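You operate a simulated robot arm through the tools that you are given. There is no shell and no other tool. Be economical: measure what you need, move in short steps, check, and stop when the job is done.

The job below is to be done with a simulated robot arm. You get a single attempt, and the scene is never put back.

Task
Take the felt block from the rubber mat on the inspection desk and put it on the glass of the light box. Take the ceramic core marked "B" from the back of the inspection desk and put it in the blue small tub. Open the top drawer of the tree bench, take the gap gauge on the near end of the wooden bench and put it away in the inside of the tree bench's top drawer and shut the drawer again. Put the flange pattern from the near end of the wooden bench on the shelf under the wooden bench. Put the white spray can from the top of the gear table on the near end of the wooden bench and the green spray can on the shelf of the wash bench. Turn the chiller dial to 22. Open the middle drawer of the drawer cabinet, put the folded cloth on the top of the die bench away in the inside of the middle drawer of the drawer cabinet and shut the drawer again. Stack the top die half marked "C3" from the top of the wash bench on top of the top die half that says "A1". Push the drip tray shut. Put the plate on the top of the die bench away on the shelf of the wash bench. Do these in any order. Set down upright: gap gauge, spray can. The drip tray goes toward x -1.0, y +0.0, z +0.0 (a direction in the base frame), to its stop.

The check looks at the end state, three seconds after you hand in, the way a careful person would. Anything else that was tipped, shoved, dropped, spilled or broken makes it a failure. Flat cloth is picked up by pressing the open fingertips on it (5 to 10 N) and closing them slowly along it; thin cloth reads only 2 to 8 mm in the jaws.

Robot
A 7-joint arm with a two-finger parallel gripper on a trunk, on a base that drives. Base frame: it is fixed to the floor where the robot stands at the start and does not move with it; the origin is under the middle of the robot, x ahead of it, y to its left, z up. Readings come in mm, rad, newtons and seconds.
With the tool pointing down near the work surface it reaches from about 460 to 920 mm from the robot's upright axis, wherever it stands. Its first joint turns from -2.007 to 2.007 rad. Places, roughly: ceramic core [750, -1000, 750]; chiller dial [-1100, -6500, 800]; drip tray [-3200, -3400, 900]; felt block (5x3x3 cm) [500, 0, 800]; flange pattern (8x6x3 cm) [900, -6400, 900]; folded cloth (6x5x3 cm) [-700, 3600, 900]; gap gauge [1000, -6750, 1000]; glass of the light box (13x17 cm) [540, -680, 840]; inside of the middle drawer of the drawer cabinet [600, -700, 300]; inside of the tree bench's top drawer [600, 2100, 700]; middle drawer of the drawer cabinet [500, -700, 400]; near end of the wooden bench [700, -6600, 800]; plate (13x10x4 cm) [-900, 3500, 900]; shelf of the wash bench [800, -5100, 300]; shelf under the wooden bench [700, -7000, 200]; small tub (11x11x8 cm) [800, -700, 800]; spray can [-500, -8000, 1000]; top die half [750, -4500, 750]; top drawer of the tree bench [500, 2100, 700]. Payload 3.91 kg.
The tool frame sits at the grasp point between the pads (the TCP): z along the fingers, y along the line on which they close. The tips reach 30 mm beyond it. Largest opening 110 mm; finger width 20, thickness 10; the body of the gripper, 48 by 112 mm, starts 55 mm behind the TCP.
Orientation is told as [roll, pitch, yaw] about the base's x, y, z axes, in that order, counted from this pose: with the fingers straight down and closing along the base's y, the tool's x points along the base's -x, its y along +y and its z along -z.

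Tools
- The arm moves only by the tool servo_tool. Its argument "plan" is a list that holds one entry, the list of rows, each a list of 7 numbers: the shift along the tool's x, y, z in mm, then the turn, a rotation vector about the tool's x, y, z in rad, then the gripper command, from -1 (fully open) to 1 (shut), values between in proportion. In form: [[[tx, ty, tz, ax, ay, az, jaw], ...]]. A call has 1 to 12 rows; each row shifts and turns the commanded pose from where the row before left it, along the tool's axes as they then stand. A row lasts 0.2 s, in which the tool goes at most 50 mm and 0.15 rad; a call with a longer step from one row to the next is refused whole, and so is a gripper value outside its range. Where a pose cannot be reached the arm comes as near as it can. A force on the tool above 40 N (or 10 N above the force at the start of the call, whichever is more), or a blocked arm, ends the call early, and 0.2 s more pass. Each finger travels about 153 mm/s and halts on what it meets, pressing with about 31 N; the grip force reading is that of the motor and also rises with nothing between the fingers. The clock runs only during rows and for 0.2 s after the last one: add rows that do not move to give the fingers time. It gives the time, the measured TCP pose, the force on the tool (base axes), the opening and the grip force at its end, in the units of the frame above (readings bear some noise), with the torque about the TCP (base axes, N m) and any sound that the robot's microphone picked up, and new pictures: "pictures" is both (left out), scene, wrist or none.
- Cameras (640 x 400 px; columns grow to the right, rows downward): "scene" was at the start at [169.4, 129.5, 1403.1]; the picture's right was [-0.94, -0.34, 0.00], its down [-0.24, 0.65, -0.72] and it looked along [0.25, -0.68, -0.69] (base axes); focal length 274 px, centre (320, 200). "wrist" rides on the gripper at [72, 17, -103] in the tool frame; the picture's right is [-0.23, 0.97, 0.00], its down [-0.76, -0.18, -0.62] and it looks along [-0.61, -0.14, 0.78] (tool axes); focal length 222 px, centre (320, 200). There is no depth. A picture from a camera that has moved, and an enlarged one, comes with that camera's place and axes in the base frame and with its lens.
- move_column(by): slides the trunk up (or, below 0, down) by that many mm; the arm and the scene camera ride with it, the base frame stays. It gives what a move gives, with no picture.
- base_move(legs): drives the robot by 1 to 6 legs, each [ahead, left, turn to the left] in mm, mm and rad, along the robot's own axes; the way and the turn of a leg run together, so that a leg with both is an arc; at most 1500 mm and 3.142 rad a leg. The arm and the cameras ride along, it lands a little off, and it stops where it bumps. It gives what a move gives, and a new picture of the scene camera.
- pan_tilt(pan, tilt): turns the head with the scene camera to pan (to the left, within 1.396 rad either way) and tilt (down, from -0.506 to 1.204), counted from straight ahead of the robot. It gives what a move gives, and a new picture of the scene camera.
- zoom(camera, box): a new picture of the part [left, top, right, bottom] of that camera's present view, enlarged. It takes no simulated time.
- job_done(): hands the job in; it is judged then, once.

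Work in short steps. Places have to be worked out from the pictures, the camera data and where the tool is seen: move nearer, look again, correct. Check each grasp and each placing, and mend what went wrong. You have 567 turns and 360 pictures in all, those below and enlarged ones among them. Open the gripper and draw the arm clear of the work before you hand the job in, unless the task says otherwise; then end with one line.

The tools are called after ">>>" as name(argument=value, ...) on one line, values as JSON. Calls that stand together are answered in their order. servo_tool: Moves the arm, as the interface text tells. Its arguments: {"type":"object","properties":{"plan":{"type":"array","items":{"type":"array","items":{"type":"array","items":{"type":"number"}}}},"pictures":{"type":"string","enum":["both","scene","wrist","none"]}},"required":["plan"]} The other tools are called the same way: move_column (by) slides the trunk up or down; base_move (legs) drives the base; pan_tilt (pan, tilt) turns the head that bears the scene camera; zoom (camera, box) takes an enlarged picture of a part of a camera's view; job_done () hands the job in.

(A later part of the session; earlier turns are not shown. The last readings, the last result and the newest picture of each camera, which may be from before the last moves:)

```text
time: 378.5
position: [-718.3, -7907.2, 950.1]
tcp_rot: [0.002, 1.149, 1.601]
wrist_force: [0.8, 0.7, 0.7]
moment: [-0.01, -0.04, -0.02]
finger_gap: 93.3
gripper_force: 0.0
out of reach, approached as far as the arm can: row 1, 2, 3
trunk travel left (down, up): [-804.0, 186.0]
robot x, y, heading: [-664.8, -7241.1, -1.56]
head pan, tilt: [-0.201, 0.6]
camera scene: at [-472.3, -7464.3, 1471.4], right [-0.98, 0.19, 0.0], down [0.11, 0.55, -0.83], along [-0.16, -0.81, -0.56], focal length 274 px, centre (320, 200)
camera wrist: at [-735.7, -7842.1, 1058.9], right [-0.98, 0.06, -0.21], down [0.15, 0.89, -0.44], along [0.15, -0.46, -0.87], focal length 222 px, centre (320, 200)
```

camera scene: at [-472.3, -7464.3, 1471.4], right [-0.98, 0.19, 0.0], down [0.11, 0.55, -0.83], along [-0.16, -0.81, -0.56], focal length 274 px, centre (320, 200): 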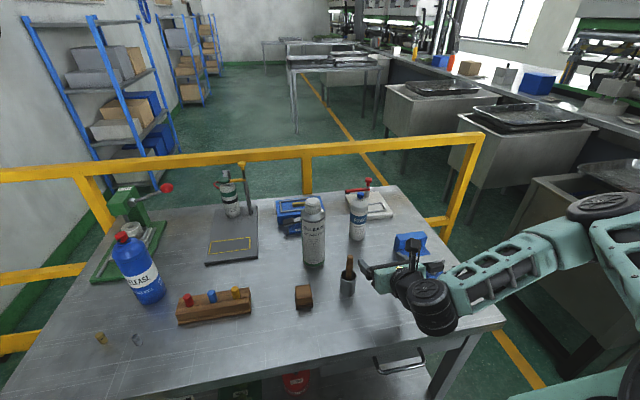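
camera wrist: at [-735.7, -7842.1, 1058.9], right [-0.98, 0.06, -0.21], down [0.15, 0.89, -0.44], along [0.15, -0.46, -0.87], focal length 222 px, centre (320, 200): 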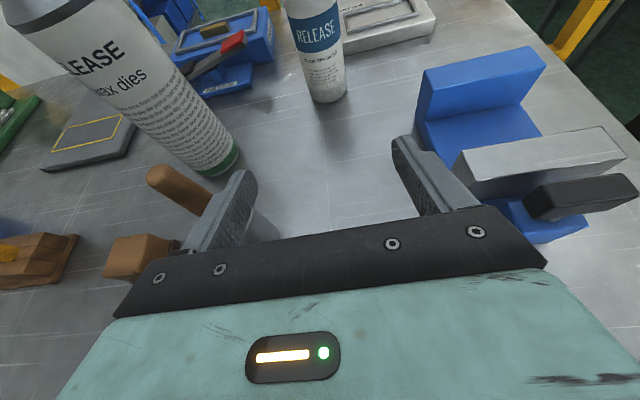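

White can axis is about (-724, -8125). Drive 100 mm forward, then check.

>>> base_move(legs=[[100, 0, 0]])

>>> servo_tool(plan=[[[16.4, 0, 36.5, 0, 0, 0, -0.7], [12.3, 0, 27, 0, 0, 0, -0.7], [0, 0, 0, 0, 0, 0, -0.7]]], pictures="wrist")

```text
time: 379.6
position: [-718.1, -8006.4, 950.7]
tcp_rot: [0.0, 1.149, 1.602]
wrist_force: [-0.1, -0.9, 0.6]
moment: [0.0, 0.0, -0.01]
finger_gap: 93.7
gripper_force: 0.1
trunk travel left (down, up): [-804.0, 186.0]
robot x, y, heading: [-660.3, -7338.4, -1.56]
head pan, tilt: [-0.201, 0.6]
camera scene: at [-471.3, -7564.2, 1471.4], right [-0.98, 0.19, 0.0], down [0.11, 0.55, -0.83], along [-0.16, -0.81, -0.56], focal length 274 px, centre (320, 200)
```

scene: 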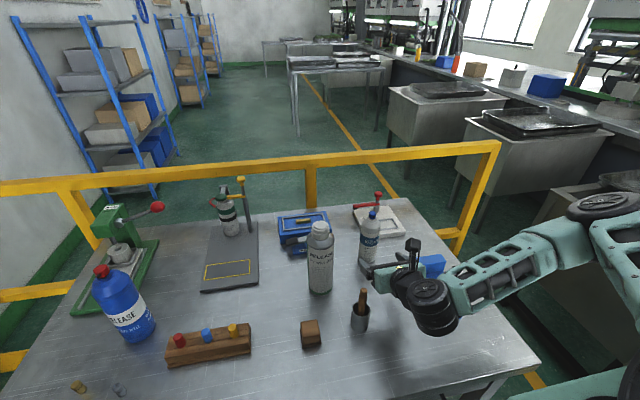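

```text
time: 380.4
position: [-715.5, -8077.5, 950.5]
tcp_rot: [0.001, 1.147, 1.6]
wrist_force: [-0.7, -0.3, 0.4]
moment: [0.01, 0.03, -0.01]
finger_gap: 93.3
gripper_force: 0.1
trunk travel left (down, up): [-804.0, 186.0]
robot x, y, heading: [-658.7, -7339.1, -1.564]
head pan, tilt: [-0.201, 0.6]
camera wrist: at [-732.8, -8012.2, 1059.3], right [-0.98, 0.06, -0.21], down [0.15, 0.89, -0.44], along [0.15, -0.46, -0.87], focal length 222 px, centre (320, 200)
```

wrist: 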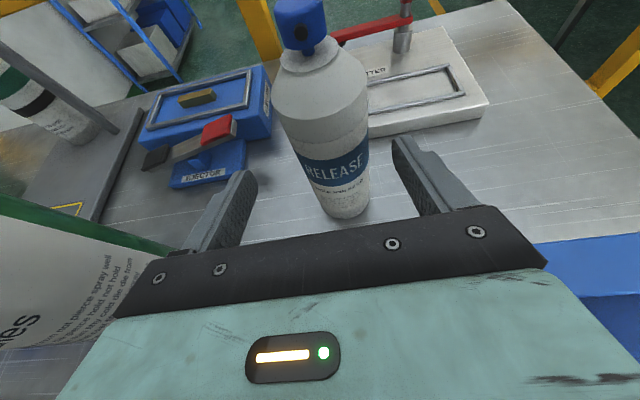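

The can is between the fingers. Shift 9 mm right, advance 40 mm, and close.

>>> servo_tool(plan=[[[8.2, 9, 18.2, 0, 0, 0, -0.7], [8.2, 0, 18.2, 0, 0, 0, -0.7], [0, 0, 0, 0, 0, 0, -0.7]]], pictures="wrist")

```text
time: 381.2
position: [-724.0, -8116.3, 950.2]
tcp_rot: [0.0, 1.149, 1.601]
wrist_force: [0.0, -0.2, 0.5]
moment: [-0.02, -0.02, -0.01]
finger_gap: 93.6
gripper_force: 0.0
trunk travel left (down, up): [-804.0, 186.0]
robot x, y, heading: [-661.7, -7340.8, -1.558]
head pan, tilt: [-0.201, 0.6]
camera wrist: at [-740.8, -8052.3, 1059.1], right [-0.98, 0.06, -0.21], down [0.15, 0.89, -0.44], along [0.16, -0.46, -0.87], focal length 222 px, centre (320, 200)
```

wrist: 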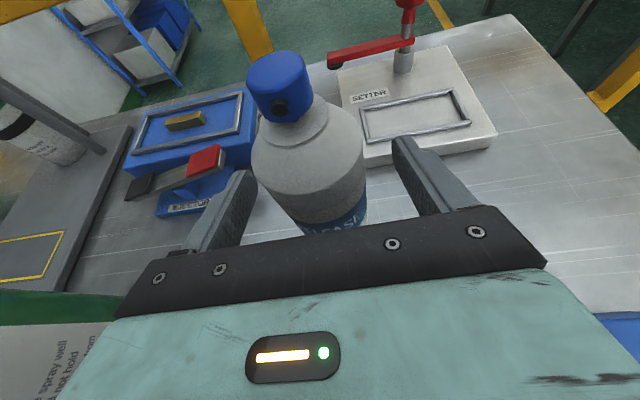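

>>> servo_tool(plan=[[[0, 0, 0, 0, 0, 0, -0.3], [0, 0, 0, 0, 0, 0, 0], [0, 0, 0, 0, 0, 0, 0.4], [0, 0, 0, 0, 0, 0, 1], [0, 0, 0, 0, 0, 0, 1]]], pictures="wrist")

```text
time: 382.4
position: [-723.1, -8117.3, 951.0]
tcp_rot: [0.001, 1.149, 1.6]
wrist_force: [-0.4, -0.9, 0.6]
moment: [0.0, 0.01, 0.0]
finger_gap: 51.4
gripper_force: 30.9
trunk travel left (down, up): [-804.0, 186.0]
robot x, y, heading: [-658.9, -7340.0, -1.562]
head pan, tilt: [-0.201, 0.6]
camera wrist: at [-741.0, -8052.1, 1059.1], right [-0.98, 0.06, -0.21], down [0.15, 0.89, -0.44], along [0.15, -0.46, -0.87], focal length 222 px, centre (320, 200)
```

wrist: 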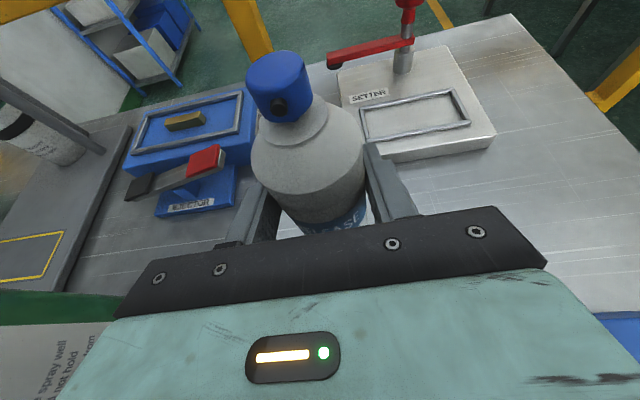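

Gripped (51 mm). Lift straight up.

>>> servo_tool(plan=[[[18, 0, -8, 0, 0, 0, 1], [36.5, 0, -16.4, 0, 0, 0, 1], [36.5, 0, -16.4, 0, 0, 0, 1], [36.5, 0, -16.4, 0, 0, 0, 1], [36.5, 0, -16.4, 0, 0, 0, 1], [36.5, 0, -16.4, 0, 0, 0, 1], [0, 0, 0, 0, 0, 0, 1]]], pictures="both")

```text
time: 384.1
position: [-723.7, -8115.5, 1169.8]
tcp_rot: [0.001, 1.15, 1.602]
wrist_force: [0.4, 0.7, -0.8]
moment: [0.02, 0.0, 0.04]
finger_gap: 51.0
gripper_force: 30.8
trunk travel left (down, up): [-804.0, 186.0]
robot x, y, heading: [-658.9, -7339.9, -1.564]
head pan, tilt: [-0.201, 0.6]
camera scene: at [-471.4, -7564.3, 1471.4], right [-0.98, 0.19, 0.0], down [0.11, 0.55, -0.82], along [-0.16, -0.81, -0.57], focal length 274 px, centre (320, 200)
camera wrist: at [-741.2, -8051.4, 1277.6], right [-0.98, 0.06, -0.21], down [0.15, 0.89, -0.44], along [0.15, -0.46, -0.87], focal length 222 px, centre (320, 200)
```

scene: 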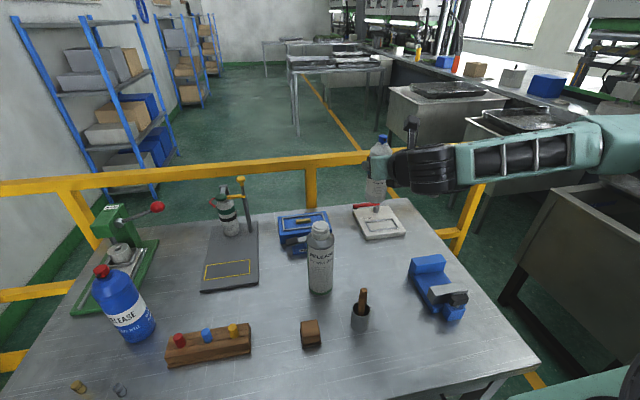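
wrist: 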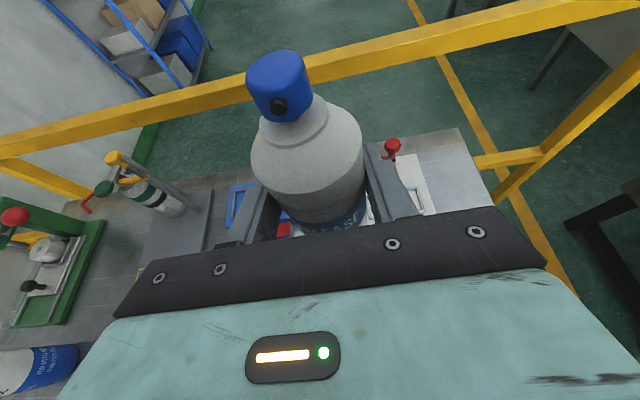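

White can held upright. Retract, back away from the table, shift toward the bench side and turn to face +x.

>>> servo_tool(plan=[[[-16.4, 0, -36.5, 0, 0, 0, 1], [-16.4, 0, -36.5, 0, 0, 0, 1], [-16.4, 0, -36.5, 0, 0, 0, 1], [0, 0, 0, 0, 0, 0, 1]]], pictures="none")

>>> base_move(legs=[[-350, 0, 0], [-350, 250, 0], [0, 0, 1.56]])

>>> pan_tilt(pan=-0.1, tilt=0.7)

```text
time: 385.1
position: [-723.1, -8023.2, 1171.5]
tcp_rot: [0.0, 1.148, 1.6]
wrist_force: [-0.1, 0.1, -1.0]
moment: [0.03, -0.01, 0.04]
finger_gap: 51.4
gripper_force: 31.2
out of reach, approached as far as the arm can: row 3
trunk travel left (down, up): [-804.0, 186.0]
robot x, y, heading: [-659.2, -7340.0, -1.564]
head pan, tilt: [-0.201, 0.6]
```

```text
time: 393.3
position: [270.6, -6707.0, 1171.1]
tcp_rot: [0.001, 1.148, -3.122]
wrist_force: [0.6, -0.6, -1.2]
moment: [-0.01, 0.01, -0.01]
finger_gap: 51.3
gripper_force: 31.1
trunk travel left (down, up): [-804.0, 186.0]
robot x, y, heading: [-412.6, -6641.2, -0.003]
head pan, tilt: [-0.201, 0.6]
camera scene: at [-184.8, -6449.5, 1471.4], right [-0.2, -0.98, 0.0], down [-0.55, 0.11, -0.82], along [0.81, -0.17, -0.57], focal length 274 px, centre (320, 200)
```

scene: 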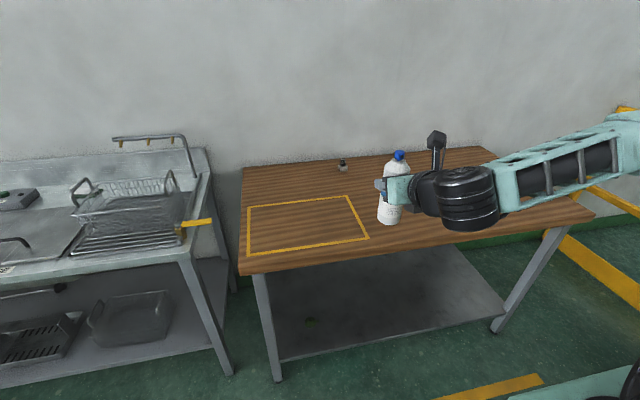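

```text
time: 394.0
position: [271.3, -6707.8, 1171.9]
tcp_rot: [0.002, 1.148, -3.121]
wrist_force: [-0.3, -1.0, -1.4]
moment: [0.0, 0.03, -0.03]
finger_gap: 51.5
gripper_force: 30.6
trunk travel left (down, up): [-804.0, 186.0]
robot x, y, heading: [-415.2, -6644.0, 0.002]
head pan, tilt: [-0.099, 0.7]
camera scene: at [-186.9, -6440.4, 1462.8], right [-0.1, -0.99, 0.0], down [-0.64, 0.06, -0.77], along [0.76, -0.08, -0.64], focal length 274 px, centre (320, 200)
```

scene: 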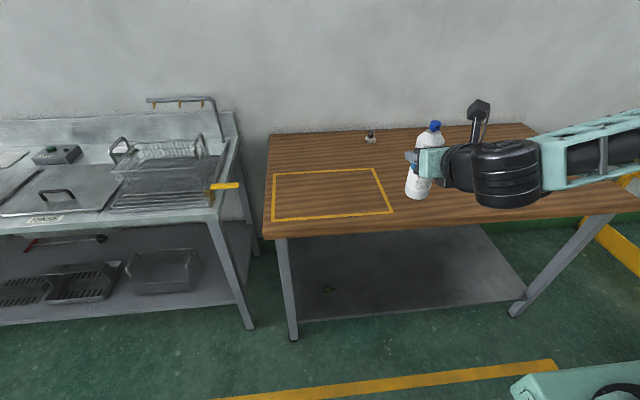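

The marked area spans x 450–720, y -6360…-6760. Drive so the can is over its middle.

>>> base_move(legs=[[310, 140, 0]])

>>> servo_tool(plan=[[[-36.5, 0, 16.4, 0, 0, 0, 1], [-36.5, 0, 16.4, 0, 0, 0, 1], [-36.5, 0, 16.4, 0, 0, 0, 1], [-36.5, 0, 16.4, 0, 0, 0, 1], [-27, 0, 12, 0, 0, 0, 1], [0, 0, 0, 0, 0, 0, 1]]], pictures="wrist")

```text
time: 396.3
position: [588.3, -6570.5, 1172.2]
tcp_rot: [0.001, 1.15, -3.123]
wrist_force: [0.1, 0.1, -1.6]
moment: [0.03, 0.05, -0.02]
finger_gap: 51.1
gripper_force: 31.1
trunk travel left (down, up): [-804.0, 186.0]
robot x, y, heading: [-99.8, -6498.2, -0.008]
head pan, tilt: [-0.099, 0.7]
camera scene: at [129.4, -6301.7, 1462.8], right [-0.1, -0.99, 0.0], down [-0.64, 0.07, -0.76], along [0.76, -0.08, -0.64], focal length 274 px, centre (320, 200)
```

scene: 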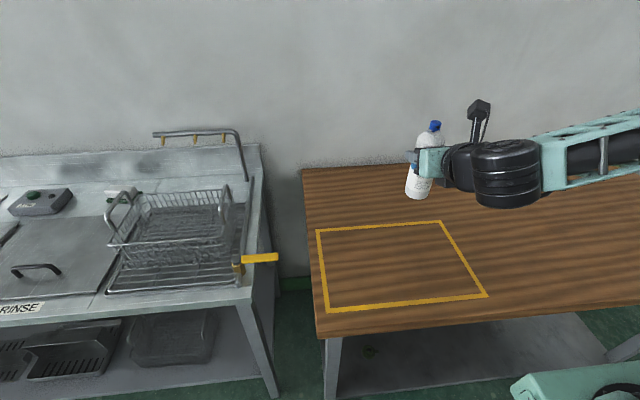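

```text
time: 397.7
position: [589.4, -6569.2, 984.0]
tcp_rot: [0.001, 1.148, -3.124]
wrist_force: [0.2, 0.2, -1.6]
moment: [-0.02, 0.0, 0.03]
finger_gap: 51.6
gripper_force: 31.3
trunk travel left (down, up): [-804.0, 186.0]
robot x, y, heading: [-95.5, -6503.1, -0.004]
head pan, tilt: [-0.099, 0.7]
camera wrist: at [526.0, -6586.4, 1091.1], right [-0.08, -0.98, -0.21], down [-0.88, 0.16, -0.44], along [0.46, 0.15, -0.87], focal length 222 px, centre (320, 200)
```

wrist: 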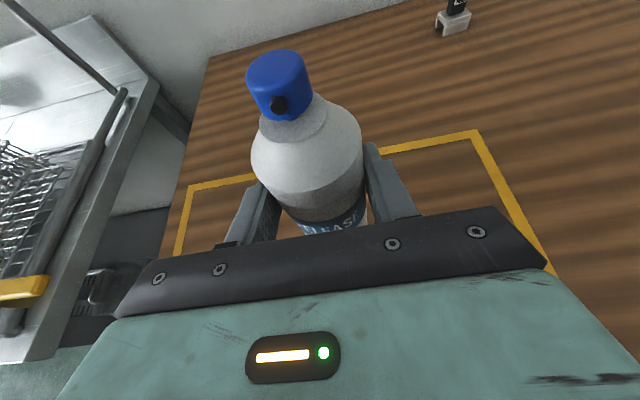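

Lower gently until the can touches the bench.

>>> servo_tool(plan=[[[-11, 0, 5, 0, 0, 0, 1], [-5.5, 0, 2.5, 0, 0, 0, 1], [-3.6, 0, 1.6, 0, 0, 0, 1], [-2.7, 0, 1.2, 0, 0, 0, 1], [-2.7, 0, 1.2, 0, 0, 0, 1], [0, 0, 0, 0, 0, 0, 1]]], pictures="none")

```text
time: 399.1
position: [588.3, -6571.3, 954.2]
tcp_rot: [0.001, 1.148, -3.123]
wrist_force: [-0.5, -0.6, -1.9]
moment: [0.01, 0.02, 0.01]
finger_gap: 51.3
gripper_force: 31.1
trunk travel left (down, up): [-804.0, 186.0]
robot x, y, heading: [-98.3, -6498.9, -0.001]
head pan, tilt: [-0.099, 0.7]
```

>>> servo_tool(plan=[[[-1.8, 0, 0.8, 0, 0, 0, 1], [-1.8, 0, 0.8, 0, 0, 0, 1], [-1.8, 0, 0.8, 0, 0, 0, 1], [0, 0, 0, 0, 0, 0, 1]]], pictures="none")

```text
time: 400.1
position: [587.5, -6569.3, 952.0]
tcp_rot: [0.0, 1.155, -3.124]
wrist_force: [-2.3, -1.3, 20.1]
moment: [-0.03, 0.36, 0.02]
finger_gap: 51.2
gripper_force: 30.7
trunk travel left (down, up): [-804.0, 186.0]
robot x, y, heading: [-98.1, -6500.6, -0.005]
head pan, tilt: [-0.099, 0.7]
```

Contact. Relax 1.5 mm, open, and withdraw horizontally.

>>> servo_tool(plan=[[[1.6, 0, -0.7, 0, 0, 0, 1], [0, 0, 0, 0, 0, 0, 0.4], [0, 0, 0, 0, 0, 0, 0], [0, 0, 0, 0, 0, 0, -0.7], [0, 0, 0, 0, 0, 0, -0.7], [-12.3, 0, -27.4, 0, 0, 0, -0.7], [-16.4, 0, -36.5, 0, 0, 0, -0.7], [0, 0, 0, 0, 0, 0, -0.7]]], pictures="both")

```text
time: 401.9
position: [516.2, -6572.5, 949.0]
tcp_rot: [0.002, 1.149, -3.122]
wrist_force: [-0.2, 0.2, -0.1]
moment: [-0.01, 0.03, 0.0]
finger_gap: 93.8
gripper_force: 0.1
trunk travel left (down, up): [-804.0, 186.0]
robot x, y, heading: [-97.1, -6500.8, -0.003]
head pan, tilt: [-0.099, 0.7]
camera scene: at [129.4, -6301.7, 1462.8], right [-0.1, -0.99, 0.0], down [-0.64, 0.07, -0.76], along [0.76, -0.08, -0.64], focal length 274 px, centre (320, 200)
camera wrist: at [453.9, -6589.4, 1058.5], right [-0.08, -0.98, -0.21], down [-0.88, 0.16, -0.44], along [0.46, 0.15, -0.87], focal length 222 px, centre (320, 200)
```

scene: 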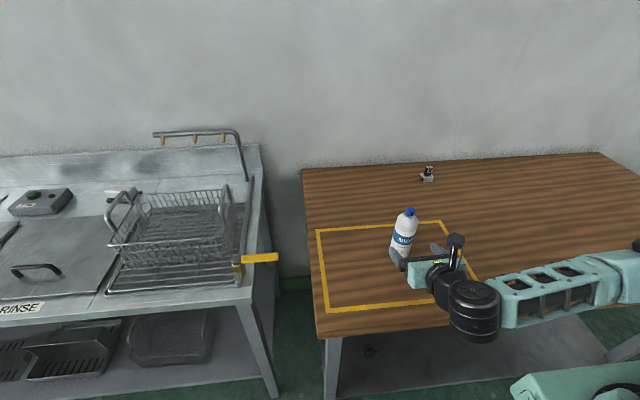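
wrist: 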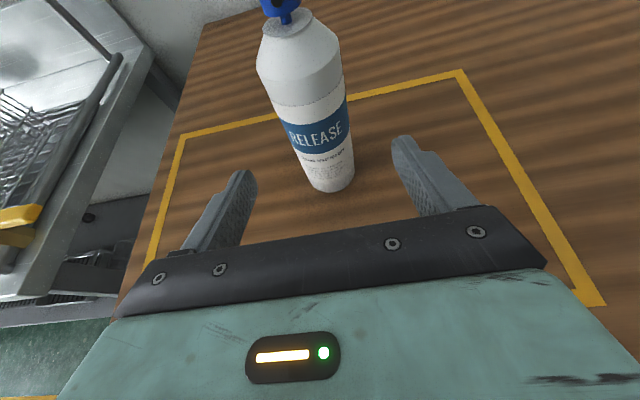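

White can stands upright in the marked end. Go back for the green can.

>>> servo_tool(plan=[[[20, 0, -45, 0, 0, 0, -0.9], [36.5, 0, -16.4, 0, 0, 0, -0.9], [36.5, 0, -16.4, 0, 0, 0, -0.9], [36.5, 0, -16.4, 0, 0, 0, -0.9], [0, 0, 0, 0, 0, 0, -0.9]]], pictures="none")

>>> base_move(legs=[[-320, -140, 0], [0, 0, -1.571], [560, -60, 0]])

>>> pan_tilt(pan=-0.1, tilt=0.6)

```text
time: 403.1
position: [566.7, -6554.2, 1046.8]
tcp_rot: [0.002, 1.149, -3.122]
wrist_force: [-0.1, -1.1, 0.6]
moment: [-0.01, -0.01, -0.02]
finger_gap: 104.6
gripper_force: 0.0
out of reach, approached as far as the arm can: row 1, 2, 3, 4
trunk travel left (down, up): [-804.0, 186.0]
robot x, y, heading: [-98.2, -6499.7, -0.005]
head pan, tilt: [-0.099, 0.7]
```

```text
time: 412.0
position: [-520.9, -7865.7, 1048.6]
tcp_rot: [0.001, 1.147, 1.602]
wrist_force: [-0.5, 0.4, -0.9]
moment: [-0.01, 0.01, 0.0]
finger_gap: 104.5
gripper_force: 0.0
trunk travel left (down, up): [-804.0, 186.0]
robot x, y, heading: [-476.1, -7201.7, -1.56]
head pan, tilt: [-0.099, 0.7]
camera scene: at [-277.4, -7423.2, 1462.8], right [-1.0, 0.09, 0.0], down [0.06, 0.64, -0.76], along [-0.07, -0.76, -0.64], focal length 274 px, centre (320, 200)
```

scene: 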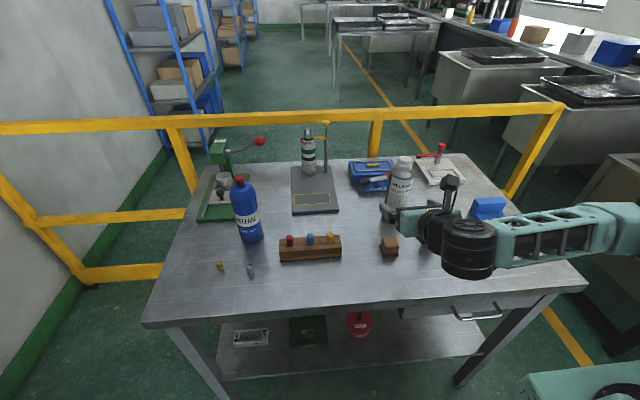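

```text
time: 412.7
position: [-520.6, -7864.8, 1047.9]
tcp_rot: [0.002, 1.148, 1.603]
wrist_force: [0.7, -0.6, 0.1]
moment: [-0.03, 0.01, 0.02]
finger_gap: 104.5
gripper_force: 0.1
trunk travel left (down, up): [-804.0, 186.0]
robot x, y, heading: [-475.8, -7200.3, -1.564]
head pan, tilt: [-0.099, 0.6]
camera scene: at [-277.8, -7426.6, 1471.4], right [-1.0, 0.09, 0.0], down [0.05, 0.56, -0.82], along [-0.07, -0.82, -0.57], focal length 274 px, centre (320, 200)
```

scene: 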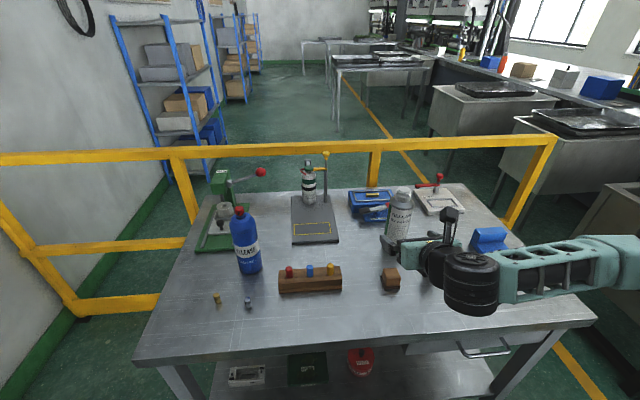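

Align with the green can's lane at z ≈ 988 (above the cup's stick) and view it.

>>> servo_tool(plan=[[[0, 42, 0, 0, 0, 0, -0.5], [-27, 0, 12, 0, 0, 0, -0.5], [-27, 0, 12, 0, 0, 0, -0.5], [0, 0, 0, 0, 0, 0, -0.5]]], pictures="wrist")

```text
time: 413.7
position: [-561.1, -7872.5, 988.8]
tcp_rot: [0.0, 1.148, 1.603]
wrist_force: [0.9, -0.2, -0.3]
moment: [-0.01, 0.02, 0.0]
finger_gap: 82.3
gripper_force: 0.0
out of reach, approached as far as the arm can: row 1
trunk travel left (down, up): [-804.0, 186.0]
robot x, y, heading: [-473.3, -7200.0, -1.562]
head pan, tilt: [-0.099, 0.6]
camera wrist: at [-578.7, -7807.7, 1096.5], right [-0.98, 0.06, -0.21], down [0.15, 0.89, -0.44], along [0.16, -0.46, -0.87], focal length 222 px, centre (320, 200)
```

wrist: 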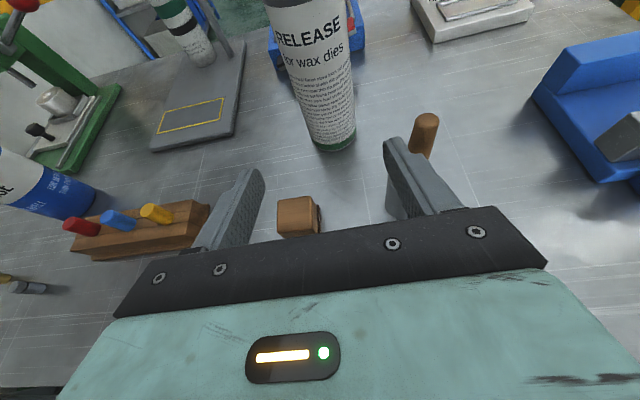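

Can axis ≈ (-558, -8042); the stick clears by about 14 mm. Advance 160 mm.

>>> servo_tool(plan=[[[16.4, -2, 36.5, 0, 0, 0, -0.5], [16.4, -1, 36.5, 0, 0, 0, -0.5], [16.4, 0, 36.5, 0, 0, 0, -0.5], [12, 0, 27, 0, 0, 0, -0.5], [0, 0, 0, 0, 0, 0, -0.5]]], pictures="wrist")

```text
time: 414.9
position: [-553.4, -8021.3, 987.2]
tcp_rot: [-0.001, 1.148, 1.602]
wrist_force: [-1.2, 1.0, 0.1]
moment: [-0.01, 0.0, -0.02]
finger_gap: 82.8
gripper_force: 0.3
trunk travel left (down, up): [-804.0, 186.0]
robot x, y, heading: [-473.0, -7200.1, -1.558]
head pan, tilt: [-0.099, 0.6]
camera wrist: at [-571.1, -7956.6, 1096.1], right [-0.98, 0.06, -0.21], down [0.15, 0.89, -0.44], along [0.16, -0.46, -0.87], focal length 222 px, centre (320, 200)
```

wrist: 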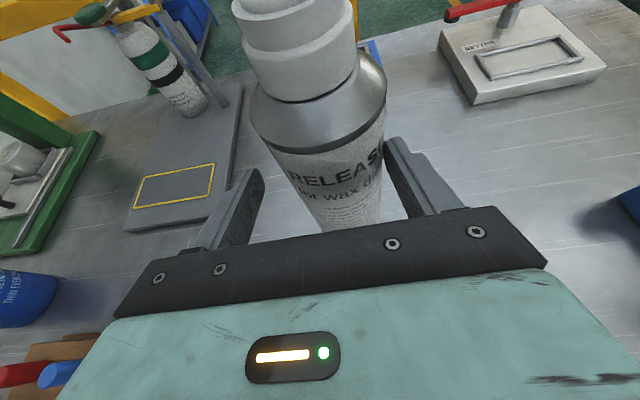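

Shift 6 mm right, advance 14 mm and close.

>>> servo_tool(plan=[[[0, 6, 0, 0, 0, 0, -0.5], [6, 0, 13, 0, 0, 0, -0.5], [0, 0, 0, 0, 0, 0, -0.3], [0, 0, 0, 0, 0, 0, 0], [0, 0, 0, 0, 0, 0, 0.4], [0, 0, 0, 0, 0, 0, 1], [0, 0, 0, 0, 0, 0, 1]]], pictures="wrist")

```text
time: 416.5
position: [-559.1, -8033.9, 988.4]
tcp_rot: [0.002, 1.148, 1.603]
wrist_force: [-1.5, -1.6, 3.4]
moment: [-0.31, 0.07, -0.05]
finger_gap: 65.0
gripper_force: 31.2
trunk travel left (down, up): [-804.0, 186.0]
robot x, y, heading: [-475.1, -7201.5, -1.564]
head pan, tilt: [-0.099, 0.6]
camera wrist: at [-577.2, -7970.5, 1096.4], right [-0.98, 0.06, -0.21], down [0.15, 0.89, -0.44], along [0.15, -0.46, -0.87], focal length 222 px, centre (320, 200)
```

wrist: 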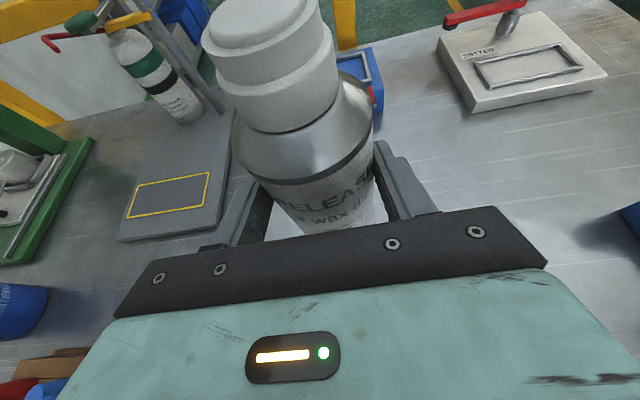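

Gripped at 65 mm. Lift straight up.

>>> servo_tool(plan=[[[18, 0, -8, 0, 0, 0, 1], [36.5, 0, -16.4, 0, 0, 0, 1], [36.5, 0, -16.4, 0, 0, 0, 1], [36.5, 0, -16.4, 0, 0, 0, 1], [36.5, 0, -16.4, 0, 0, 0, 1], [18, 0, -8, 0, 0, 0, 1], [0, 0, 0, 0, 0, 0, 1]]], pictures="both")

```text
time: 418.1
position: [-561.0, -8036.7, 1186.7]
tcp_rot: [0.001, 1.146, 1.602]
wrist_force: [-0.2, 0.2, -3.3]
moment: [0.05, 0.0, 0.01]
finger_gap: 64.9
gripper_force: 31.5
trunk travel left (down, up): [-804.0, 186.0]
robot x, y, heading: [-472.1, -7199.4, -1.558]
head pan, tilt: [-0.099, 0.6]
camera scene: at [-277.8, -7426.7, 1471.4], right [-1.0, 0.09, 0.0], down [0.05, 0.56, -0.82], along [-0.07, -0.82, -0.57], focal length 274 px, centre (320, 200)
camera wrist: at [-578.7, -7972.6, 1294.8], right [-0.98, 0.06, -0.21], down [0.15, 0.89, -0.44], along [0.16, -0.46, -0.87], focal length 222 px, centre (320, 200)
```

scene: 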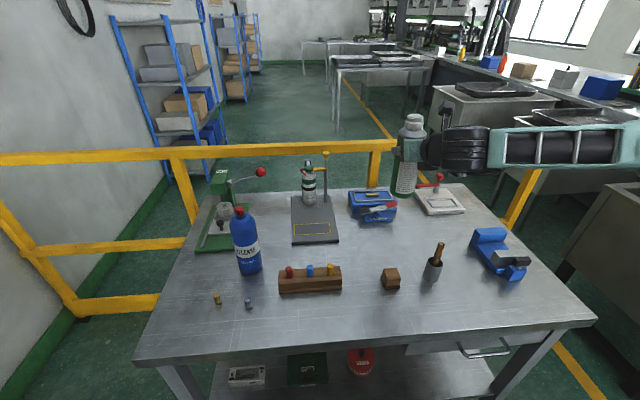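
wrist: 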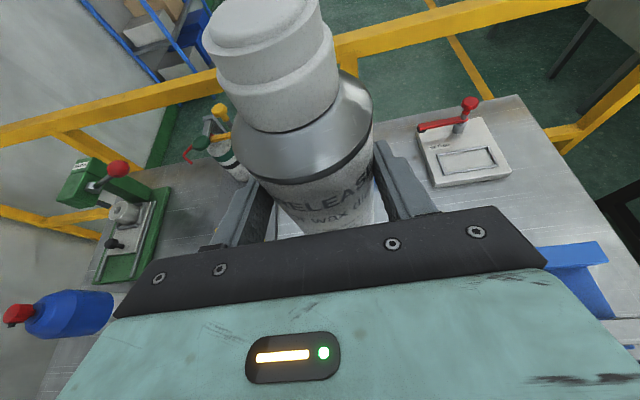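

Green can is held upright. Back away, turn to +x, and drive north to the wash bench.

>>> base_move(legs=[[-560, 0, 0], [0, 0, 1.56], [0, 800, 0], [0, 750, 0]])

>>> pan_tilt(pan=0.1, tilt=0.6)

```text
time: 432.8
position: [313.2, -5138.8, 1186.8]
tcp_rot: [0.0, 1.15, -3.099]
wrist_force: [-0.6, -0.1, -3.1]
moment: [-0.01, 0.04, -0.02]
finger_gap: 64.6
gripper_force: 31.0
trunk travel left (down, up): [-804.0, 186.0]
robot x, y, heading: [-527.4, -5060.1, 0.023]
head pan, tilt: [-0.099, 0.6]
camera scene: at [-300.2, -4859.7, 1471.4], right [-0.08, -1.0, 0.0], down [-0.56, 0.04, -0.82], along [0.82, -0.06, -0.57], focal length 274 px, centre (320, 200)
```

scene: 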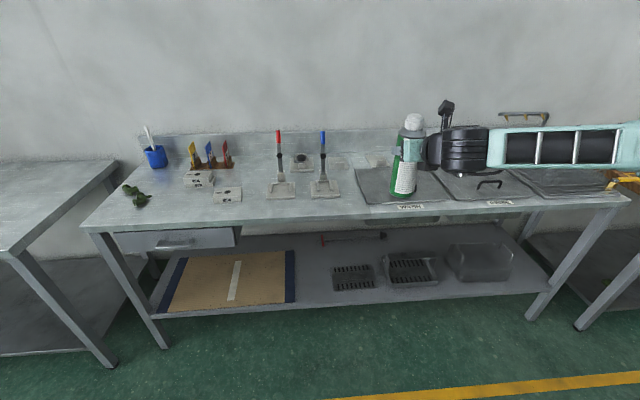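

```text
time: 433.6
position: [311.8, -5137.9, 1185.4]
tcp_rot: [-0.001, 1.147, -3.099]
wrist_force: [0.1, -0.1, -3.4]
moment: [-0.01, 0.06, -0.01]
finger_gap: 64.8
gripper_force: 30.4
trunk travel left (down, up): [-804.0, 186.0]
robot x, y, heading: [-526.7, -5063.3, 0.025]
head pan, tilt: [0.099, 0.6]
camera scene: at [-300.6, -4842.2, 1471.4], right [0.12, -0.99, 0.0], down [-0.56, -0.07, -0.82], along [0.82, 0.1, -0.57], focal length 274 px, centre (320, 200)
```

scene: 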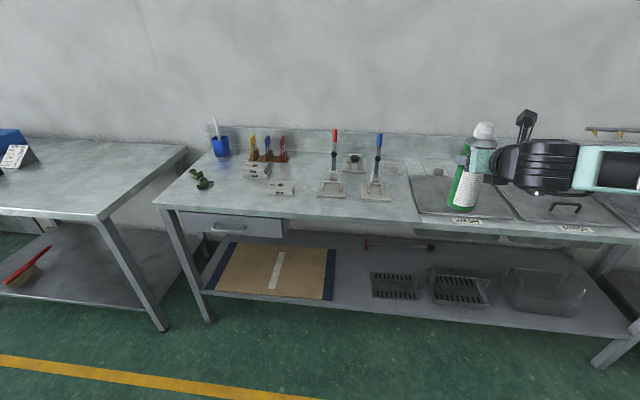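

There is a ~200 mm gap on the shelf between the board and the first strainer (y -4803…-5003). Position in front of it, then lower the trunk.

>>> base_move(legs=[[0, 255, -0.024]])

>>> servo_tool(plan=[[[-36.5, 0, 16.4, 0, 0, 0, 1], [-36.5, 0, 16.4, 0, 0, 0, 1], [-36.5, 0, 16.4, 0, 0, 0, 1], [0, 0, 0, 0, 0, 0, 1]]], pictures="none")

>>> move_column(by=-400)

>>> move_column(by=-280)

>>> pan_tilt(pan=0.0, tilt=0.45)

```text
time: 435.4
position: [306.4, -4894.1, 1185.7]
tcp_rot: [-0.001, 1.148, -3.115]
wrist_force: [-0.5, 0.2, -3.2]
moment: [-0.01, 0.04, 0.0]
finger_gap: 64.7
gripper_force: 31.5
trunk travel left (down, up): [-804.0, 186.0]
robot x, y, heading: [-529.2, -4804.7, 0.006]
head pan, tilt: [0.099, 0.6]
camera scene: at [-301.0, -4587.8, 1471.4], right [0.11, -0.99, 0.0], down [-0.56, -0.06, -0.82], along [0.82, 0.09, -0.57], focal length 274 px, centre (320, 200)
```

scene: 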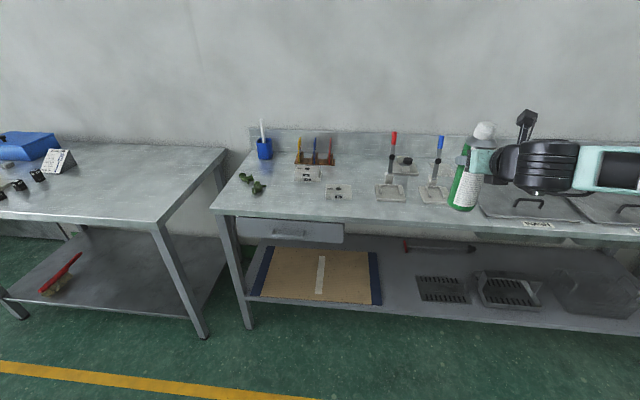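

```text
time: 436.4
position: [306.3, -4894.1, 1065.0]
tcp_rot: [0.0, 1.148, -3.113]
wrist_force: [0.3, 0.3, -3.8]
moment: [-0.01, 0.05, -0.03]
finger_gap: 64.6
gripper_force: 30.8
trunk travel left (down, up): [-804.0, 186.0]
robot x, y, heading: [-525.5, -4804.7, 0.009]
head pan, tilt: [0.099, 0.6]
```

```text
time: 440.2
position: [307.5, -4893.9, 666.0]
tcp_rot: [0.001, 1.146, -3.112]
wrist_force: [0.2, 0.1, -3.2]
moment: [-0.01, 0.02, 0.0]
finger_gap: 64.7
gripper_force: 31.0
trunk travel left (down, up): [-404.0, 586.0]
robot x, y, heading: [-526.8, -4806.4, 0.005]
head pan, tilt: [0.099, 0.6]
```

```text
time: 443.1
position: [305.6, -4893.2, 385.8]
tcp_rot: [0.0, 1.148, -3.114]
wrist_force: [-1.0, 0.3, -2.9]
moment: [0.01, 0.07, -0.02]
finger_gap: 64.7
gripper_force: 31.0
trunk travel left (down, up): [-124.0, 866.0]
robot x, y, heading: [-529.4, -4801.8, 0.006]
head pan, tilt: [0.099, 0.6]
```

```text
time: 443.8
position: [305.7, -4893.4, 385.4]
tcp_rot: [0.001, 1.147, -3.114]
wrist_force: [0.0, 0.2, -3.3]
moment: [0.04, 0.08, 0.01]
finger_gap: 64.6
gripper_force: 30.6
trunk travel left (down, up): [-124.0, 866.0]
robot x, y, heading: [-526.2, -4801.0, 0.013]
head pan, tilt: [0.0, 0.45]
camera scene: at [-297.1, -4596.4, 804.9], right [0.01, -1.0, 0.0], down [-0.44, 0.0, -0.9], along [0.9, 0.01, -0.44], focal length 274 px, centre (320, 200)
```

scene: 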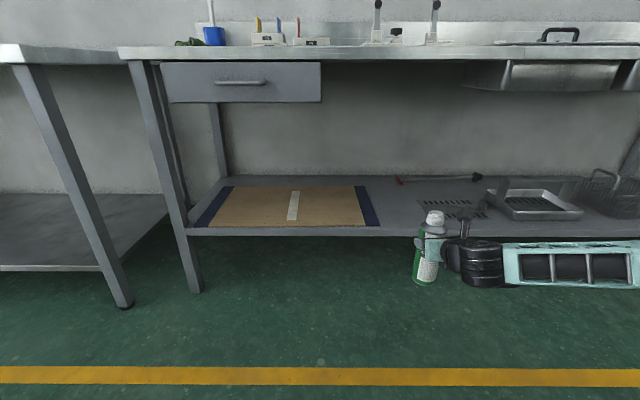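

The shelf is actually at z ≈ 300. Raise 100 mm, then drive in toward (690, -4880).

>>> move_column(by=105)

>>> base_move(legs=[[250, 15, -0.01]])

>>> servo_tool(plan=[[[0, 0, 0, 0, 0, 0, 1]]], pictures="wrist")

```text
time: 445.1
position: [305.0, -4893.9, 490.9]
tcp_rot: [0.0, 1.147, -3.114]
wrist_force: [0.1, -0.1, -3.6]
moment: [0.02, 0.08, 0.0]
finger_gap: 65.0
gripper_force: 31.3
trunk travel left (down, up): [-229.0, 761.0]
robot x, y, heading: [-524.7, -4804.7, 0.01]
head pan, tilt: [0.0, 0.45]
```

```text
time: 447.0
position: [554.4, -4886.8, 490.9]
tcp_rot: [0.002, 1.146, -3.125]
wrist_force: [-0.7, -1.2, -4.1]
moment: [-0.01, 0.04, 0.02]
finger_gap: 64.8
gripper_force: 30.6
trunk travel left (down, up): [-229.0, 761.0]
robot x, y, heading: [-279.2, -4794.8, 0.001]
head pan, tilt: [0.0, 0.45]
camera scene: at [-45.9, -4583.2, 909.9], right [0.0, -1.0, 0.0], down [-0.44, 0.0, -0.9], along [0.9, 0.0, -0.44], focal length 274 px, centre (320, 200)
```

scene: 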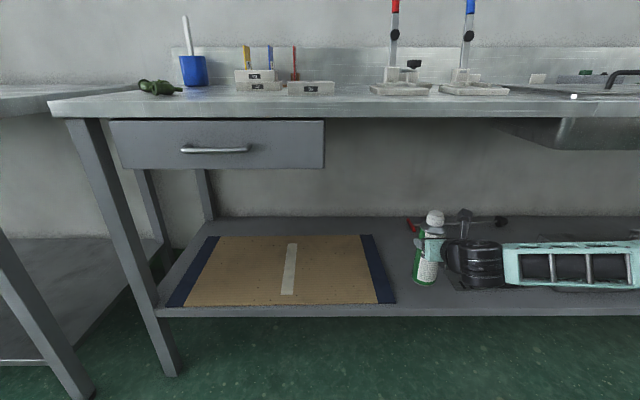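

```text
time: 447.4
position: [553.8, -4886.1, 491.0]
tcp_rot: [-0.001, 1.146, -3.124]
wrist_force: [-0.2, -0.3, -3.5]
moment: [0.02, 0.06, -0.02]
finger_gap: 64.8
gripper_force: 31.3
trunk travel left (down, up): [-229.0, 761.0]
robot x, y, heading: [-278.8, -4789.2, 0.001]
head pan, tilt: [0.0, 0.45]
camera wrist: at [491.7, -4904.0, 598.8], right [-0.08, -0.98, -0.21], down [-0.88, 0.16, -0.44], along [0.46, 0.15, -0.88], focal length 222 px, centre (320, 200)
```

wrist: 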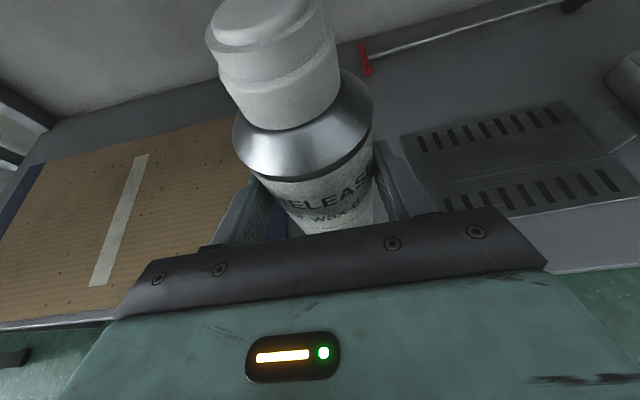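

The gap is well seen. Drive 125 mm further in.

>>> base_move(legs=[[125, 0, 0]])

>>> servo_tool(plan=[[[-18, 0, 8.2, 0, 0, 0, 1], [-9, 0, 4, 0, 0, 0, 1], [0, 0, 0, 0, 0, 0, 1]]], pictures="both")

```text
time: 448.6
position: [680.4, -4887.9, 489.4]
tcp_rot: [0.0, 1.148, -3.125]
wrist_force: [0.8, 0.2, -3.7]
moment: [-0.06, 0.09, -0.04]
finger_gap: 64.7
gripper_force: 31.0
trunk travel left (down, up): [-229.0, 761.0]
robot x, y, heading: [-156.0, -4790.0, -0.004]
head pan, tilt: [0.0, 0.45]
camera scene: at [80.3, -4583.9, 909.9], right [0.0, -1.0, 0.0], down [-0.44, 0.0, -0.9], along [0.9, 0.0, -0.44], focal length 274 px, centre (320, 200)
```

scene: 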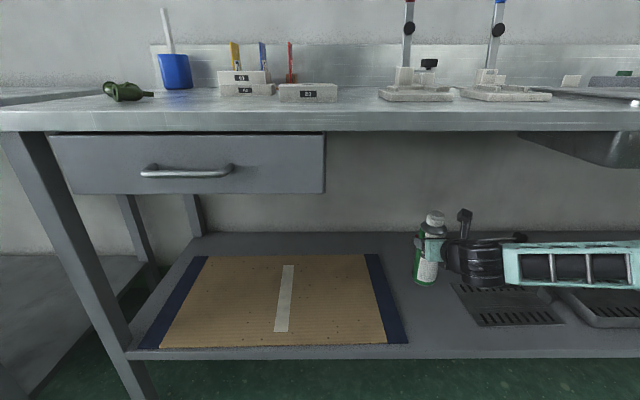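

```text
time: 449.4
position: [680.5, -4888.8, 460.8]
tcp_rot: [0.002, 1.148, -3.125]
wrist_force: [0.0, 0.1, -3.9]
moment: [0.02, 0.07, -0.03]
finger_gap: 64.7
gripper_force: 30.5
trunk travel left (down, up): [-229.0, 761.0]
robot x, y, heading: [-152.4, -4790.4, -0.002]
head pan, tilt: [0.0, 0.45]
camera scene: at [80.3, -4583.9, 909.9], right [0.0, -1.0, 0.0], down [-0.44, 0.0, -0.9], along [0.9, 0.0, -0.44], focal length 274 px, centre (320, 200)
camera wrist: at [617.3, -4906.2, 569.7], right [-0.08, -0.98, -0.21], down [-0.88, 0.16, -0.44], along [0.46, 0.15, -0.87], focal length 222 px, centre (320, 200)
```

scene: 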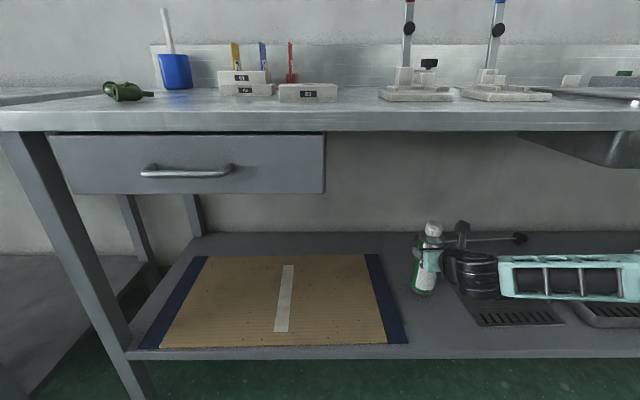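
wrist: 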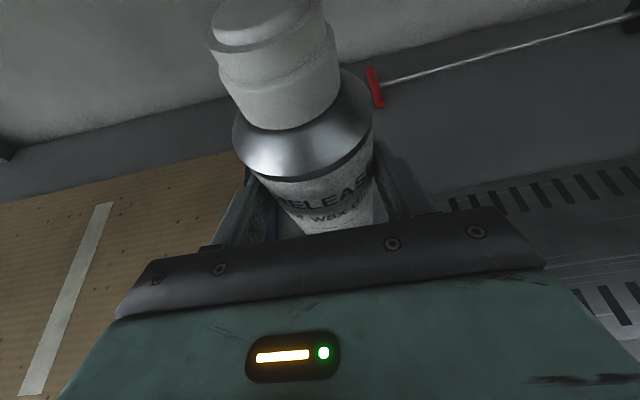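

>>> servo_tool(plan=[[[-5.5, 0, 2.5, 0, 0, 0, 1], [-3.6, 0, 1.6, 0, 0, 0, 1], [-2.7, 0, 1.2, 0, 0, 0, 1], [-2.7, 0, 1.2, 0, 0, 0, 1], [-2.7, 0, 1.2, 0, 0, 0, 1], [0, 0, 0, 0, 0, 0, 1]]], pictures="none")

```text
time: 450.8
position: [679.8, -4888.3, 442.4]
tcp_rot: [0.001, 1.145, -3.124]
wrist_force: [-0.2, 0.3, -4.1]
moment: [-0.01, 0.05, -0.01]
finger_gap: 64.3
gripper_force: 31.3
trunk travel left (down, up): [-229.0, 761.0]
robot x, y, heading: [-157.1, -4788.0, -0.004]
head pan, tilt: [0.0, 0.45]
```

>>> servo_tool(plan=[[[-2.7, 0, 1.2, 0, 0, 0, 1], [-2.7, 0, 1.2, 0, 0, 0, 1], [-1.8, 0, 0.8, 0, 0, 0, 1], [-1.8, 0, 0.8, 0, 0, 0, 1], [-1.8, 0, 0.8, 0, 0, 0, 1], [-1.8, 0, 0.8, 0, 0, 0, 1], [-1.8, 0, 0.8, 0, 0, 0, 1], [-1.8, 0, 0.8, 0, 0, 0, 1]]], pictures="none")

```text
time: 452.6
position: [682.0, -4889.4, 428.2]
tcp_rot: [0.0, 1.154, -3.126]
wrist_force: [-1.8, -4.4, 32.2]
moment: [-0.14, -0.57, -0.08]
finger_gap: 64.7
gripper_force: 31.1
trunk travel left (down, up): [-229.0, 761.0]
robot x, y, heading: [-155.8, -4786.9, -0.004]
head pan, tilt: [0.0, 0.45]
```

Contact. Relax 2.5 mm, release, and withdraw.

>>> servo_tool(plan=[[[2.3, 0, -1, 0, 0, 0, 1], [0, 0, 0, 0, 0, 0, 0.2], [0, 0, 0, 0, 0, 0, -0.2], [0, 0, 0, 0, 0, 0, -0.6], [0, 0, 0, 0, 0, 0, -0.6], [-12.3, 0, -27.4, 0, 0, 0, -0.6], [-16.4, 0, -36.5, 0, 0, 0, -0.6], [0, 0, 0, 0, 0, 0, -0.6]]], pictures="both")

```text
time: 454.4
position: [609.8, -4887.7, 426.9]
tcp_rot: [-0.001, 1.147, -3.126]
wrist_force: [-0.5, -0.4, -0.5]
moment: [-0.03, -0.02, 0.02]
finger_gap: 87.9
gripper_force: 0.1
trunk travel left (down, up): [-229.0, 761.0]
robot x, y, heading: [-155.8, -4786.5, -0.003]
head pan, tilt: [0.0, 0.45]
camera scene: at [80.2, -4583.9, 910.0], right [0.0, -1.0, 0.0], down [-0.44, 0.0, -0.9], along [0.9, 0.0, -0.44], focal length 274 px, centre (320, 200)
camera wrist: at [547.1, -4906.3, 535.6], right [-0.08, -0.98, -0.21], down [-0.88, 0.16, -0.44], along [0.46, 0.15, -0.87], focal length 222 px, centre (320, 200)
```

scene: 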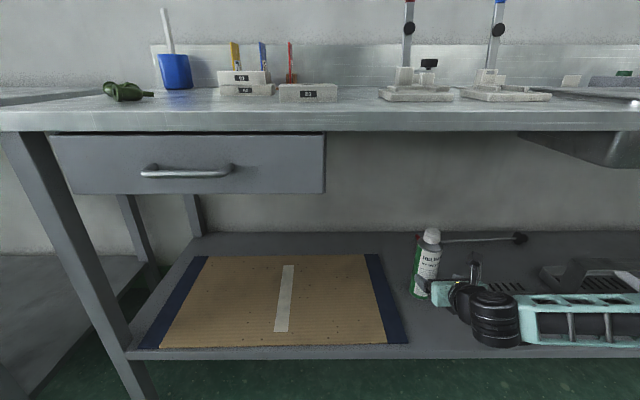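
wrist: 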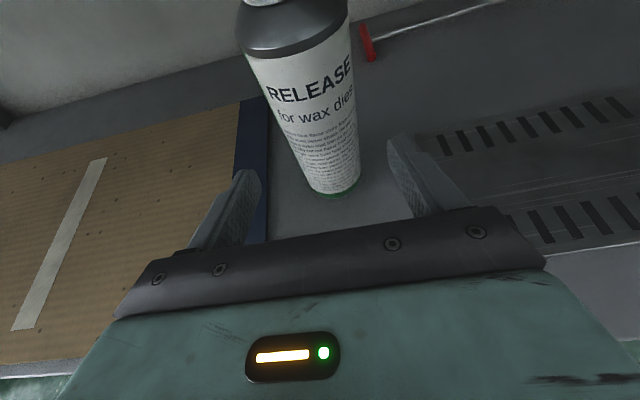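

Green can stands upright on the wash bench shelf. Withdraw the base, raise, and head for the chiller.

>>> base_move(legs=[[-350, 0, 0]])

>>> move_column(by=400)

>>> move_column(by=175)

>>> base_move(legs=[[50, -1000, 0], [0, 0, 1.571], [0, 0, 1.571]])

>>> pan_tilt(pan=0.2, tilt=0.5)

```text
time: 456.7
position: [258.1, -4889.2, 425.6]
tcp_rot: [0.001, 1.148, -3.127]
wrist_force: [0.1, 0.6, 0.3]
moment: [-0.01, 0.02, -0.03]
finger_gap: 88.1
gripper_force: 0.1
trunk travel left (down, up): [-229.0, 761.0]
robot x, y, heading: [-506.8, -4787.2, -0.007]
head pan, tilt: [0.0, 0.45]
camera scene: at [-271.6, -4582.7, 910.0], right [-0.01, -1.0, 0.0], down [-0.44, 0.0, -0.9], along [0.9, 0.0, -0.44], focal length 274 px, centre (320, 200)
```

scene: 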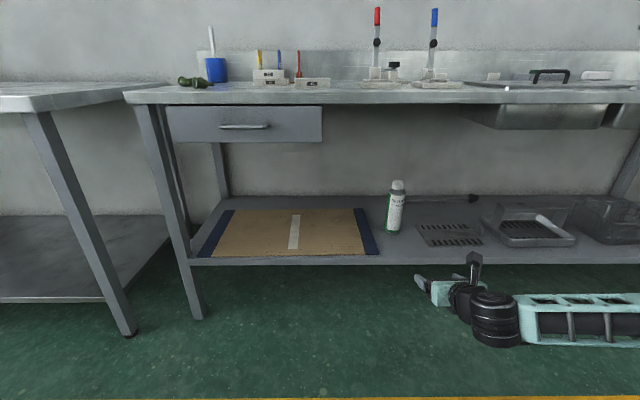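

```text
time: 460.5
position: [258.1, -4888.4, 826.5]
tcp_rot: [0.001, 1.148, -3.125]
wrist_force: [0.0, -0.6, -0.4]
moment: [-0.02, 0.03, 0.01]
finger_gap: 87.9
gripper_force: 0.0
trunk travel left (down, up): [-629.0, 361.0]
robot x, y, heading: [-506.7, -4788.0, -0.005]
head pan, tilt: [0.0, 0.45]
```

```text
time: 462.5
position: [258.3, -4888.5, 1003.4]
tcp_rot: [0.001, 1.145, -3.125]
wrist_force: [0.2, 0.1, 0.1]
moment: [0.0, 0.01, 0.01]
finger_gap: 87.9
gripper_force: 0.0
trunk travel left (down, up): [-804.0, 186.0]
robot x, y, heading: [-508.4, -4785.6, -0.003]
head pan, tilt: [0.0, 0.45]
```

```text
time: 475.3
position: [-1223.4, -5690.9, 1002.1]
tcp_rot: [0.001, 1.146, 0.023]
wrist_force: [-0.1, 0.5, 0.9]
moment: [-0.04, 0.02, -0.05]
finger_gap: 88.1
gripper_force: 0.1
trunk travel left (down, up): [-804.0, 186.0]
robot x, y, heading: [-458.9, -5783.1, -3.138]
head pan, tilt: [0.0, 0.45]
camera scene: at [-693.7, -5988.4, 1485.0], right [0.0, 1.0, 0.0], down [0.44, 0.0, -0.9], along [-0.9, 0.0, -0.44], focal length 274 px, centre (320, 200)
```

scene: 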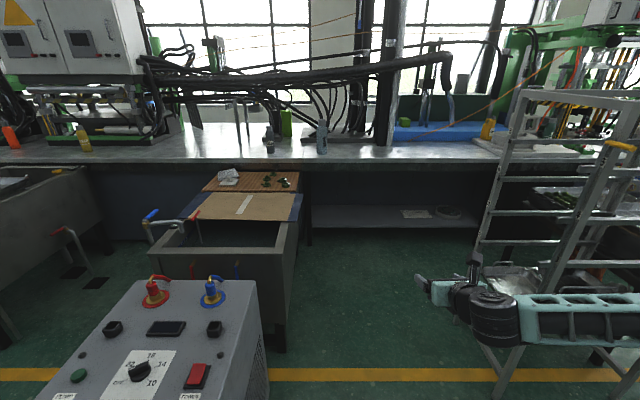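

```text
time: 476.1
position: [-1224.4, -5691.5, 1002.0]
tcp_rot: [0.001, 1.147, 0.024]
wrist_force: [-1.2, 0.1, 0.1]
moment: [0.02, 0.01, 0.02]
finger_gap: 88.0
gripper_force: 0.1
trunk travel left (down, up): [-804.0, 186.0]
robot x, y, heading: [-458.1, -5784.8, -3.137]
head pan, tilt: [0.201, 0.499]
camera scene: at [-690.9, -6006.5, 1480.5], right [-0.2, 0.98, 0.0], down [0.47, 0.1, -0.88], along [-0.86, -0.18, -0.48], focal length 274 px, centre (320, 200)
```

scene: 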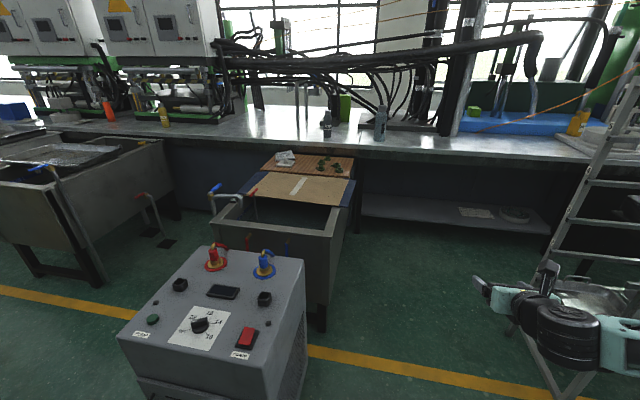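

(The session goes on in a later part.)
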